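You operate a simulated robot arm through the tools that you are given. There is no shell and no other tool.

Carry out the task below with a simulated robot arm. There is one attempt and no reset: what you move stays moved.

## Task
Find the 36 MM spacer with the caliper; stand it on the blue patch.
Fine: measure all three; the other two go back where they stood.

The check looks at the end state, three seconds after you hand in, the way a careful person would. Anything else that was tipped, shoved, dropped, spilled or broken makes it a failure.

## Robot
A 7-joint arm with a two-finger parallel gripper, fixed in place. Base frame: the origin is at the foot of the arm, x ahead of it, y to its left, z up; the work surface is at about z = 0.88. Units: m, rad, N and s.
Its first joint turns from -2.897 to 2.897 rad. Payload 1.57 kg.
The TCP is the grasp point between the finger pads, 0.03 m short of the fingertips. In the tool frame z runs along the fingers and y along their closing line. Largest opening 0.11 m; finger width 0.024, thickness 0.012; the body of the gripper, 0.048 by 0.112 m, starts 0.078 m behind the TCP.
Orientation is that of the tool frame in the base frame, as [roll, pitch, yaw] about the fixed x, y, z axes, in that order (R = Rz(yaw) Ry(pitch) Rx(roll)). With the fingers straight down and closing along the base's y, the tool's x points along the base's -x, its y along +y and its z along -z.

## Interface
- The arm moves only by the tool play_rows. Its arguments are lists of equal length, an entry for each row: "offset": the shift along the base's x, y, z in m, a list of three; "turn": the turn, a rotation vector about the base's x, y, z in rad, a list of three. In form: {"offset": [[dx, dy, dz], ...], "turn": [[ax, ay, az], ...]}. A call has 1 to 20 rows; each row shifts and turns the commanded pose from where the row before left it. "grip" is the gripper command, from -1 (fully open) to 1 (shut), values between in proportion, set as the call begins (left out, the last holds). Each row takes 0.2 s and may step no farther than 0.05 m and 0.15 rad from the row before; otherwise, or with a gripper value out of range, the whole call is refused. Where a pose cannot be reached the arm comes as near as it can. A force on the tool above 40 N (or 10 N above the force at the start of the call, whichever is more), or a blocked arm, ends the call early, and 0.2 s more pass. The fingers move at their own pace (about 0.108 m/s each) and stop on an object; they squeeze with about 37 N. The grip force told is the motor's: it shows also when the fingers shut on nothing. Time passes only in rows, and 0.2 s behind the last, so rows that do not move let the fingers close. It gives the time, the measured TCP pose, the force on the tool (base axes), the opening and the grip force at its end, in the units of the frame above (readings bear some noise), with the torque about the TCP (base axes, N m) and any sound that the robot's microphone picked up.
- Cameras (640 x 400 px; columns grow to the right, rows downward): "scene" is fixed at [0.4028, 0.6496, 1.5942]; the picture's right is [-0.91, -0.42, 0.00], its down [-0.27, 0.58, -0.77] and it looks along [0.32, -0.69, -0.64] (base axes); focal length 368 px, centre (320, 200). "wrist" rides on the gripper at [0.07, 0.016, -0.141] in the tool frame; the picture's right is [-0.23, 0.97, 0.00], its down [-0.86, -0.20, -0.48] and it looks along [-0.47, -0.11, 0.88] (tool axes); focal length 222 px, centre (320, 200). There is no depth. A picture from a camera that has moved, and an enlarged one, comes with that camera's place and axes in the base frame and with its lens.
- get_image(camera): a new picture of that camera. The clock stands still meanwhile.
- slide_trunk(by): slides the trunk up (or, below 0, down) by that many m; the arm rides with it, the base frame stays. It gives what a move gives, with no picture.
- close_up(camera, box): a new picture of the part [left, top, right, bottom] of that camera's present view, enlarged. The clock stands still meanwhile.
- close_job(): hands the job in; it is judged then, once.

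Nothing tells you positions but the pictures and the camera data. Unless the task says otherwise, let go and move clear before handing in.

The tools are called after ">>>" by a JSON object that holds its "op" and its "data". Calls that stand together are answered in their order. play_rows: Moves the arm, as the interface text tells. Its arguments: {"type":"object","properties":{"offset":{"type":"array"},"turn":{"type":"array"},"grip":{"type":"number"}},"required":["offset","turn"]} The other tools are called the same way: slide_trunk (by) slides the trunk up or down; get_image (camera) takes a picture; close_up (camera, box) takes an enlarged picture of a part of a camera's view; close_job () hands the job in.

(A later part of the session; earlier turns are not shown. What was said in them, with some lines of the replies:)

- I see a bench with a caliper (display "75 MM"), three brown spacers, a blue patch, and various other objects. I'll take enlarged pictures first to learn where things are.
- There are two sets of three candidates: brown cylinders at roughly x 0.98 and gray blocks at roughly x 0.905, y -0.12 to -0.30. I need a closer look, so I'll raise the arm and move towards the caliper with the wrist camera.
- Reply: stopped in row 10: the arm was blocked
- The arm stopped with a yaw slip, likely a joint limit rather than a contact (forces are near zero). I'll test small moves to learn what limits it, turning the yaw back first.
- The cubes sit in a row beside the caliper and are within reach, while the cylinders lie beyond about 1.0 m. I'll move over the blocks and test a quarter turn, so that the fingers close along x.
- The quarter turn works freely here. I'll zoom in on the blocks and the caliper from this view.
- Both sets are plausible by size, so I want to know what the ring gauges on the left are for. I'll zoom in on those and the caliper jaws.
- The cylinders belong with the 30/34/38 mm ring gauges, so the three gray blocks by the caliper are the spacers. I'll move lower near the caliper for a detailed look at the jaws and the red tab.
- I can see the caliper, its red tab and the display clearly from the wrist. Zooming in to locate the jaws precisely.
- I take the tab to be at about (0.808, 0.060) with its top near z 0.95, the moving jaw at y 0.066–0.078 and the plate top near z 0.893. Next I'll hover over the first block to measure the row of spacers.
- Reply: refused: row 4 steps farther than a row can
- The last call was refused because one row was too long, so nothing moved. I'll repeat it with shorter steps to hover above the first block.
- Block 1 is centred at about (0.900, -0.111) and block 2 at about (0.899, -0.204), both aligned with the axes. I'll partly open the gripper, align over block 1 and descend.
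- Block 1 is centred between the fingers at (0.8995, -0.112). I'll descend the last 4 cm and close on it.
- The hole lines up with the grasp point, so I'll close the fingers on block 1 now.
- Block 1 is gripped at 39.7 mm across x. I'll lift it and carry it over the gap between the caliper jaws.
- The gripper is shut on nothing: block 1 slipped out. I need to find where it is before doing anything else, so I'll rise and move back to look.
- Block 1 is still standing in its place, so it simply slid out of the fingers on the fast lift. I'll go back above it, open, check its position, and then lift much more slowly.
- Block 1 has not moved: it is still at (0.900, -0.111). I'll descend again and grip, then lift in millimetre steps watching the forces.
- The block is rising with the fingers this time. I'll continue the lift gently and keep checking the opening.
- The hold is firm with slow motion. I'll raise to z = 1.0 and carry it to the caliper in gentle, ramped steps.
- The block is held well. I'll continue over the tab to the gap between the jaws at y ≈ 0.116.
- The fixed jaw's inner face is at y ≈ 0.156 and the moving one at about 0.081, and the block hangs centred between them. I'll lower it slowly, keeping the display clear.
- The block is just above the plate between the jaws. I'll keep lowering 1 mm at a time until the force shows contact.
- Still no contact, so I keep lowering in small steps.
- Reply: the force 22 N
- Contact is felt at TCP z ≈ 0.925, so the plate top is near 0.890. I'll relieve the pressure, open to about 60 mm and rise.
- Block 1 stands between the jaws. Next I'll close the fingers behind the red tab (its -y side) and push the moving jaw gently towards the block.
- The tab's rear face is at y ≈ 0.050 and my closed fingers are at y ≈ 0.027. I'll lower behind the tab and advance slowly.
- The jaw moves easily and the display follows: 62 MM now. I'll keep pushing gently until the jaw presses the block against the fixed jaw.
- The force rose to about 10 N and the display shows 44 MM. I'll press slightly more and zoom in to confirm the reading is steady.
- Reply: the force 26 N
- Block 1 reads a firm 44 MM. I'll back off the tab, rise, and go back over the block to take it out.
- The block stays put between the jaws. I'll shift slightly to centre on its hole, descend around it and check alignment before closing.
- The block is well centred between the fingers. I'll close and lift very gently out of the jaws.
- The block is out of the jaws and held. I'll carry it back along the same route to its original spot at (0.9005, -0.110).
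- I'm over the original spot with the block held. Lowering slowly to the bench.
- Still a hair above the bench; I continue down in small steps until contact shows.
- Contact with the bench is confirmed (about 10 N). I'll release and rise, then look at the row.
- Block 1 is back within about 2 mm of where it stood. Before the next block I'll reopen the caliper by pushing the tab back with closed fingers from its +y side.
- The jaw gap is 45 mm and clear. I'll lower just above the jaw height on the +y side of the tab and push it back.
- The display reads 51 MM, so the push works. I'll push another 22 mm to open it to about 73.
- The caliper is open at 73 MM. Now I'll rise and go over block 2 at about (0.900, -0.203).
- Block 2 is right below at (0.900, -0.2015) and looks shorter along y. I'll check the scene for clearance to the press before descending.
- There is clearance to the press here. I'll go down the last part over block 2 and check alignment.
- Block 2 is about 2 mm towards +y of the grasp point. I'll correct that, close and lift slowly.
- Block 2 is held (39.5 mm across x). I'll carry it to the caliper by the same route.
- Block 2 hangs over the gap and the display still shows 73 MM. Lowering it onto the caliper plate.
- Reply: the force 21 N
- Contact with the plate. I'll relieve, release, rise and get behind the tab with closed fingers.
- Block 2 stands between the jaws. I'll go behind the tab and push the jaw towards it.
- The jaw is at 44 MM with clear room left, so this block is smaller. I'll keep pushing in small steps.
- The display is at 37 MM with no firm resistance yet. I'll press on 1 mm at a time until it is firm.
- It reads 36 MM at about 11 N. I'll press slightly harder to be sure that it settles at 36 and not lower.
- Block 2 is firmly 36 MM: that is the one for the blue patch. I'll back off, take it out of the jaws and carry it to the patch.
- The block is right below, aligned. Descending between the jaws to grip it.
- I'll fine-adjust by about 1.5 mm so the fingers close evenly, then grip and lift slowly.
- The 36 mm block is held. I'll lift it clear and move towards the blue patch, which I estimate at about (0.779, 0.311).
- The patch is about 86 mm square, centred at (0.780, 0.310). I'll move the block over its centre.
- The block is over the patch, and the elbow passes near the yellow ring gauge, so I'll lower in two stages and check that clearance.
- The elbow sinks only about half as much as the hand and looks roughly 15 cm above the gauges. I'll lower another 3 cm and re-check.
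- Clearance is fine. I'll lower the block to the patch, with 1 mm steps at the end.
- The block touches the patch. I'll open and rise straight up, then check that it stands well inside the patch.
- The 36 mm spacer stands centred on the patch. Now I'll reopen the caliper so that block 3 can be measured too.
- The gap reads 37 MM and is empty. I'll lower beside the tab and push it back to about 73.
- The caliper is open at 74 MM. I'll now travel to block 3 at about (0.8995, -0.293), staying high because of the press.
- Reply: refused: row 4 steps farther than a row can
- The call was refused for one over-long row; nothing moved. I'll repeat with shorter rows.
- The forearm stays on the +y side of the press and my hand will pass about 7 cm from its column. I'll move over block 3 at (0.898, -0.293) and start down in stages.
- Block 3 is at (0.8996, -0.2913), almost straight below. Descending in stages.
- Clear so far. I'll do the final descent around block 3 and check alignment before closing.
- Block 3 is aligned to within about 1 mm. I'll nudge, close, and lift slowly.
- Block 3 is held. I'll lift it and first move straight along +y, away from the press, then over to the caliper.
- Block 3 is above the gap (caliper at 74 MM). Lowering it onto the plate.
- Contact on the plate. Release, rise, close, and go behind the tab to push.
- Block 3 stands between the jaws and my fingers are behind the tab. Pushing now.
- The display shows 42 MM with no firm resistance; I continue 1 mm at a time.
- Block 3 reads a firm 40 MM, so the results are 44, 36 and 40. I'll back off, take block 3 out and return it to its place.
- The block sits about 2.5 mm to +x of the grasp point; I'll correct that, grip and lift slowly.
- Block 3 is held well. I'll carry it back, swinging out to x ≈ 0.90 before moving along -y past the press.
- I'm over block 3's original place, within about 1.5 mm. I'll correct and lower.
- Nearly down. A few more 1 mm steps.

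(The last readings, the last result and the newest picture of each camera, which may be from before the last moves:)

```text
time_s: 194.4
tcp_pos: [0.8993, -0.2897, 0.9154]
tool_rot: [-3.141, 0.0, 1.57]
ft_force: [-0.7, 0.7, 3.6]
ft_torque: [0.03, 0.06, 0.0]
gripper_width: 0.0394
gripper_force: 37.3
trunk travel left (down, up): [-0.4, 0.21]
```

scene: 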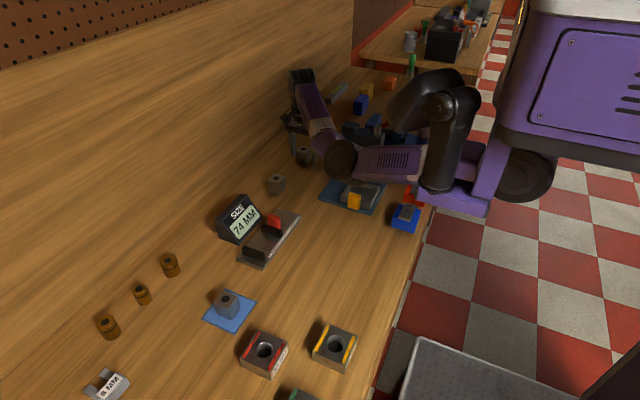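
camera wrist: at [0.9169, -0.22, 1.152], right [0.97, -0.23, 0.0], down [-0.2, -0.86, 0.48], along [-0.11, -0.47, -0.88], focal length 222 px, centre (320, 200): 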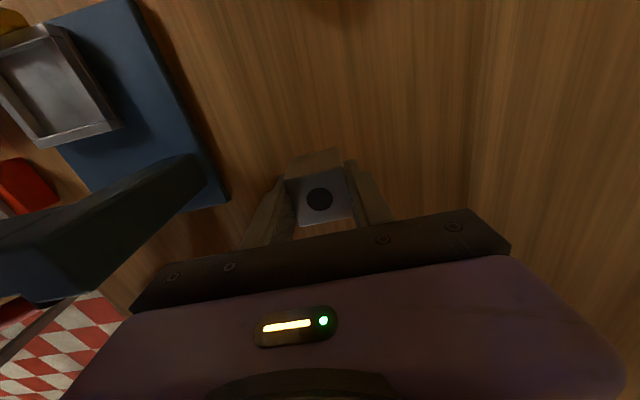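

Contact with the bench. I'll release, rise and check the row of blocks.

>>> {"op": "play_rows", "data": {"offset": [[0, 0, 0], [0, 0, 0], [0, 0, 0], [0, 0, 0]], "turn": [[0, 0, 0], [0, 0, 0], [0, 0, 0], [0, 0, 0]], "grip": -0.27}}

>>> {"op": "close_up", "data": {"camera": "wrist", "box": [240, 80, 400, 240]}}

>>> {"op": "play_rows", "data": {"offset": [[0, 0, 0.005], [0, 0, 0.015], [0, 0, 0.03], [0, 0, 0.04], [0, 0, 0.04], [0, 0, 0.015], [0, 0, 0]], "turn": [[0, 0, 0], [0, 0, 0], [0, 0, 0], [0, 0, 0], [0, 0, 0], [0, 0, 0], [0, 0, 0]]}}

>>> {"op": "get_image", "data": {"camera": "wrist"}}

>>> {"op": "close_up", "data": {"camera": "wrist", "box": [240, 80, 400, 240]}}

```text
time_s: 195.4
tcp_pos: [0.8987, -0.2892, 0.9161]
tool_rot: [3.141, 0.001, 1.57]
ft_force: [0.5, -0.2, -0.1]
ft_torque: [0.01, 0.04, -0.02]
gripper_width: 0.0703
gripper_force: 0.1
trunk travel left (down, up): [-0.4, 0.21]
```

```text
2.50 times, centred on (320, 160) of wrist
camera zoom: at [0.9159, -0.2206, 1.0561], right [0.97, -0.23, 0.0], down [-0.2, -0.86, 0.48], along [-0.11, -0.47, -0.88], focal length 555 px, centre (320, 300)
```

zoom: 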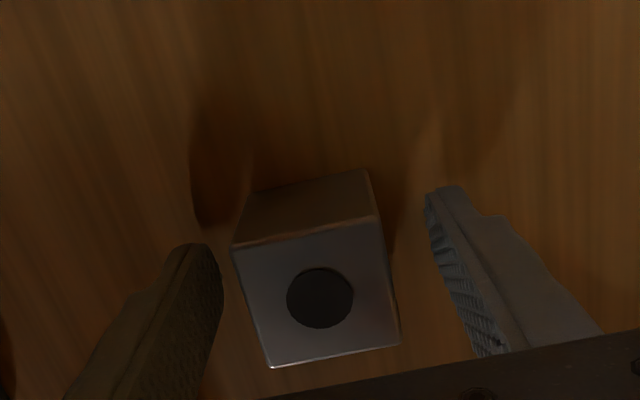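

```text
time_s: 197.0
tcp_pos: [0.9022, -0.291, 1.0602]
tool_rot: [-3.141, 0.0, 1.571]
ft_force: [0.0, 0.6, 0.0]
ft_torque: [0.06, 0.0, 0.01]
gripper_width: 0.0697
gripper_force: 0.0
trunk travel left (down, up): [-0.4, 0.21]
```

```text
taken
camera wrist: at [0.9181, -0.2209, 1.2008], right [0.97, -0.23, 0.0], down [-0.2, -0.86, 0.48], along [-0.11, -0.47, -0.88], focal length 222 px, centre (320, 200)
```

wrist: 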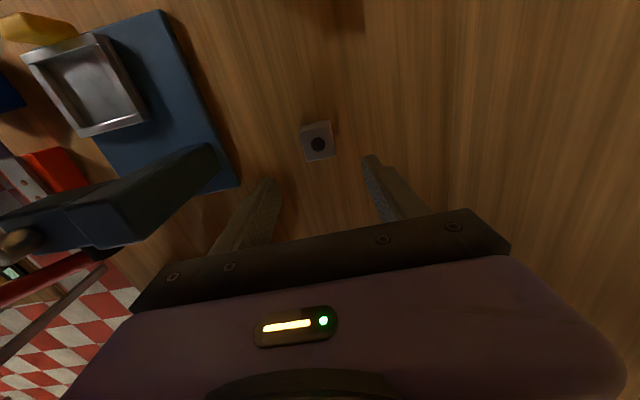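

```text
2.50 times, centred on (320, 160) of wrist
camera zoom: at [0.9181, -0.2209, 1.2008], right [0.97, -0.23, 0.0], down [-0.2, -0.86, 0.48], along [-0.11, -0.47, -0.88], focal length 555 px, centre (320, 300)
```

zoom: 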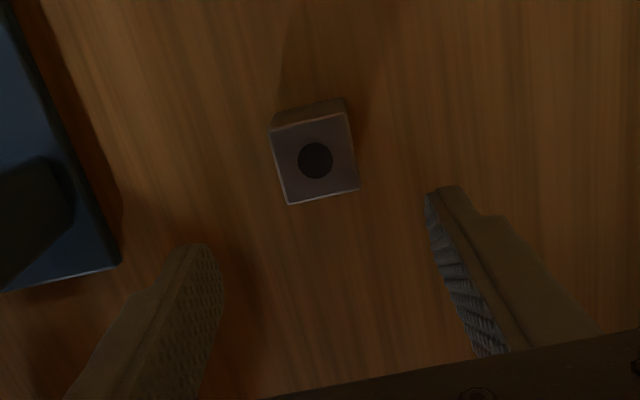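

Block 3 is back at (0.8996, -0.291), within a millimetre of before. For tidiness I'll return the caliper jaw to its starting opening, using the same push as before.

>>> {"op": "play_rows", "data": {"offset": [[0, 0.03, 0], [0, 0.04, 0], [0, 0.045, 0], [0, 0.045, 0], [-0.01, 0.04, 0], [-0.02, 0.04, 0], [-0.02, 0.04, 0], [-0.02, 0.04, 0], [-0.0185, 0.04, 0], [0, 0.035, -0.02], [0, 0.0278, -0.02], [0, 0, -0.008], [0, 0, 0], [0, 0, 0]], "turn": [[0, 0, 0], [0, 0, 0], [0, 0, 0], [0, 0, 0], [0, 0, 0], [0, 0, 0], [0, 0, 0], [0, 0, 0], [0, 0, 0], [0, 0, 0], [0, 0, 0], [0, 0, 0], [0, 0, 0], [0, 0, 0]], "grip": 1}}

>>> {"op": "get_image", "data": {"camera": "wrist"}}

```text
time_s: 200.0
tcp_pos: [0.8108, 0.1322, 1.014]
tool_rot: [-3.14, 0.002, 1.571]
ft_force: [0.1, -0.2, 0.1]
ft_torque: [-0.02, 0.01, 0.03]
gripper_width: 0.0
gripper_force: 20.8
trunk travel left (down, up): [-0.4, 0.21]
```

```text
taken
camera wrist: at [0.8266, 0.2025, 1.1554], right [0.97, -0.23, 0.0], down [-0.2, -0.86, 0.48], along [-0.11, -0.47, -0.88], focal length 222 px, centre (320, 200)
```

wrist: 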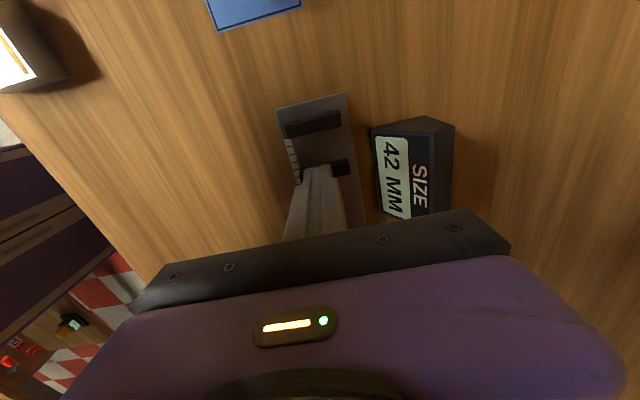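

The caliper is empty at 42 MM. Lowering beside the tab and pushing it back to 75.

>>> {"op": "play_rows", "data": {"offset": [[0, 0, -0.025], [0, 0, -0.02], [0, 0, -0.013], [0, 0, 0], [0, -0.005, 0], [0, -0.006, 0], [0, -0.006, 0], [0, -0.006, 0], [0, -0.006, 0], [0, -0.006, 0], [0, -0.006, 0], [0, -0.006, 0], [0, -0.006, 0], [0, 0, 0]], "turn": [[0, 0, 0], [0, 0, 0], [0, 0, 0], [0, 0, 0], [0, 0, 0], [0, 0, 0], [0, 0, 0], [0, 0, 0], [0, 0, 0], [0, 0, 0], [0, 0, 0], [0, 0, 0], [0, 0, 0], [0, 0, 0]]}}

>>> {"op": "play_rows", "data": {"offset": [[0, -0.001, 0], [0, 0, 0]], "turn": [[0, 0, 0], [0, 0, 0]]}}

>>> {"op": "get_image", "data": {"camera": "wrist"}}

```text
time_s: 203.0
tcp_pos: [0.8095, 0.08, 0.9522]
tool_rot: [3.14, 0.002, 1.569]
ft_force: [0.5, -0.4, 0.4]
ft_torque: [-0.01, 0.01, 0.01]
gripper_width: 0.0
gripper_force: 21.8
trunk travel left (down, up): [-0.4, 0.21]
```

```text
time_s: 203.6
tcp_pos: [0.8107, 0.0789, 0.954]
tool_rot: [-3.142, 0.0, 1.571]
ft_force: [-0.5, 0.1, -1.0]
ft_torque: [0.02, 0.0, 0.01]
gripper_width: 0.0
gripper_force: 21.0
trunk travel left (down, up): [-0.4, 0.21]
```

```text
taken
camera wrist: at [0.8269, 0.1476, 1.0945], right [0.97, -0.23, 0.0], down [-0.2, -0.86, 0.48], along [-0.11, -0.47, -0.88], focal length 222 px, centre (320, 200)
```

wrist: 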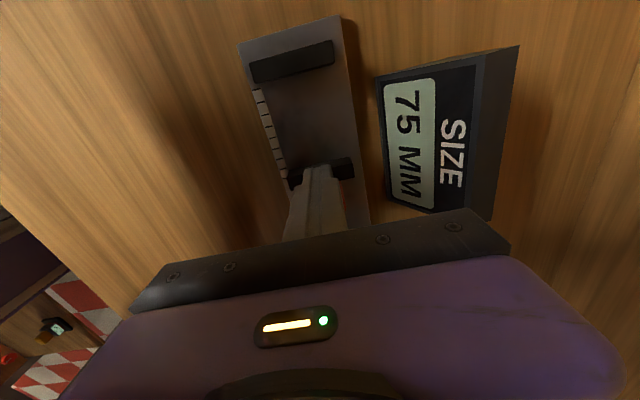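

The caliper is back at 75 MM. I'll move off the tab, rise clear, and check the whole bench.

>>> {"op": "play_rows", "data": {"offset": [[0, 0.006, 0], [0, 0, 0.03], [0, 0, 0.045], [0, 0, 0.045], [0, 0, 0.045], [0, -0.02, 0.03], [0, -0.04, 0], [0, 0, 0], [0, 0, 0]], "turn": [[0, 0, 0], [0, 0, 0], [0, 0, 0], [0, 0, 0], [0, 0, 0], [0, 0, 0], [0, 0, 0], [0, 0, 0], [0, 0, 0]]}}

>>> {"op": "get_image", "data": {"camera": "scene"}}

>>> {"op": "get_image", "data": {"camera": "wrist"}}

>>> {"op": "close_up", "data": {"camera": "scene", "box": [160, 120, 320, 340]}}

```text
time_s: 205.6
tcp_pos: [0.8087, 0.0139, 1.1407]
tool_rot: [-3.127, 0.014, 1.555]
ft_force: [-0.3, 0.6, -0.5]
ft_torque: [-0.02, 0.01, 0.0]
gripper_width: 0.0
gripper_force: 21.6
trunk travel left (down, up): [-0.4, 0.21]
```

```text
taken
```

scene: 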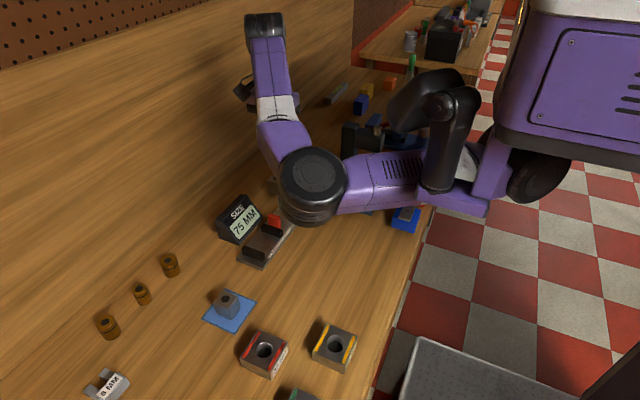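

```text
taken
camera wrist: at [0.828, 0.0835, 1.2796], right [0.97, -0.24, -0.01], down [-0.21, -0.85, 0.49], along [-0.13, -0.48, -0.87], focal length 222 px, centre (320, 200)
```

wrist: 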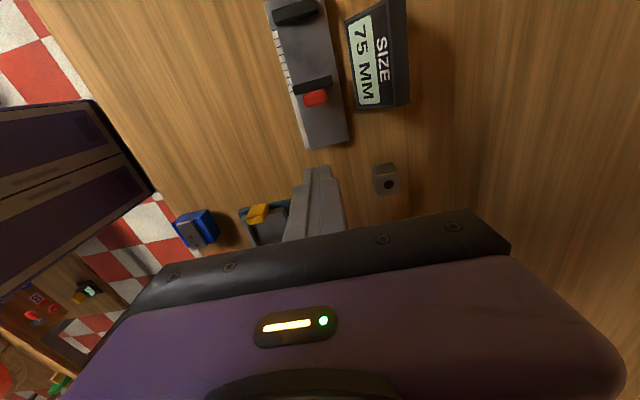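

```text
1.82 times, centred on (240, 230) of scene
camera zoom: at [0.4028, 0.6496, 1.5942], right [-0.91, -0.42, 0.0], down [-0.27, 0.58, -0.77], along [0.32, -0.69, -0.64], focal length 670 px, centre (466, 146)
```

zoom: 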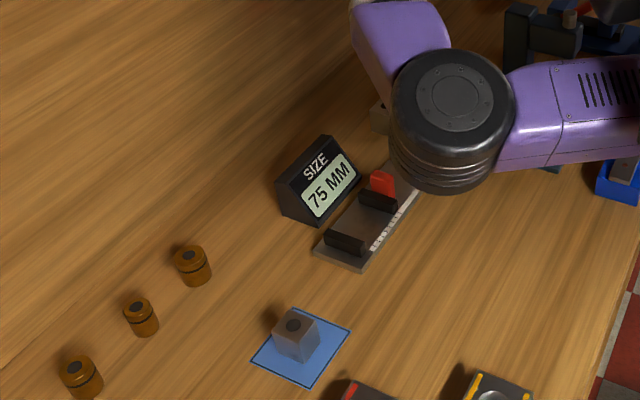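

All is in place: the 36 mm spacer stands centred on the blue patch, and blocks 1 (44 mm) and 3 (40 mm) stand upright in their original spots. The caliper is back at 75 MM and the arm is clear, so I'm handing in.

>>> {"op": "close_job", "data": {}}

```text
The job is handed in.
```

The 36 mm spacer is standing upright near the centre of the blue patch. I've handed the job in but haven't seen a verdict.

I took the three gray blocks beside the caliper as the spacers. The brown cylinders seem to belong to the ring gauges, and they are out of reach.

| Block | Caliper reading | Where it is now |
|---|---|---|
| 1 (nearest the caliper) | 44 mm | back in its place, about 2 mm off |
| 2 (middle) | 36 mm | on the blue patch |
| 3 (nearest the press) | 40 mm | back in its place, within about 1 mm |

- **Slip:** Block 1 slid out of the fingers on my first lift because I raised it too fast. It stayed standing in its spot, and I moved every block slowly after that.
- **End state:** I pushed the caliper jaw back to its starting 75 mm. The gripper is empty and well above the bench.
- **Not checked:** In the last scene picture the arm hid blocks 1 and 3. I saw each one standing upright with the wrist camera after I put it back.
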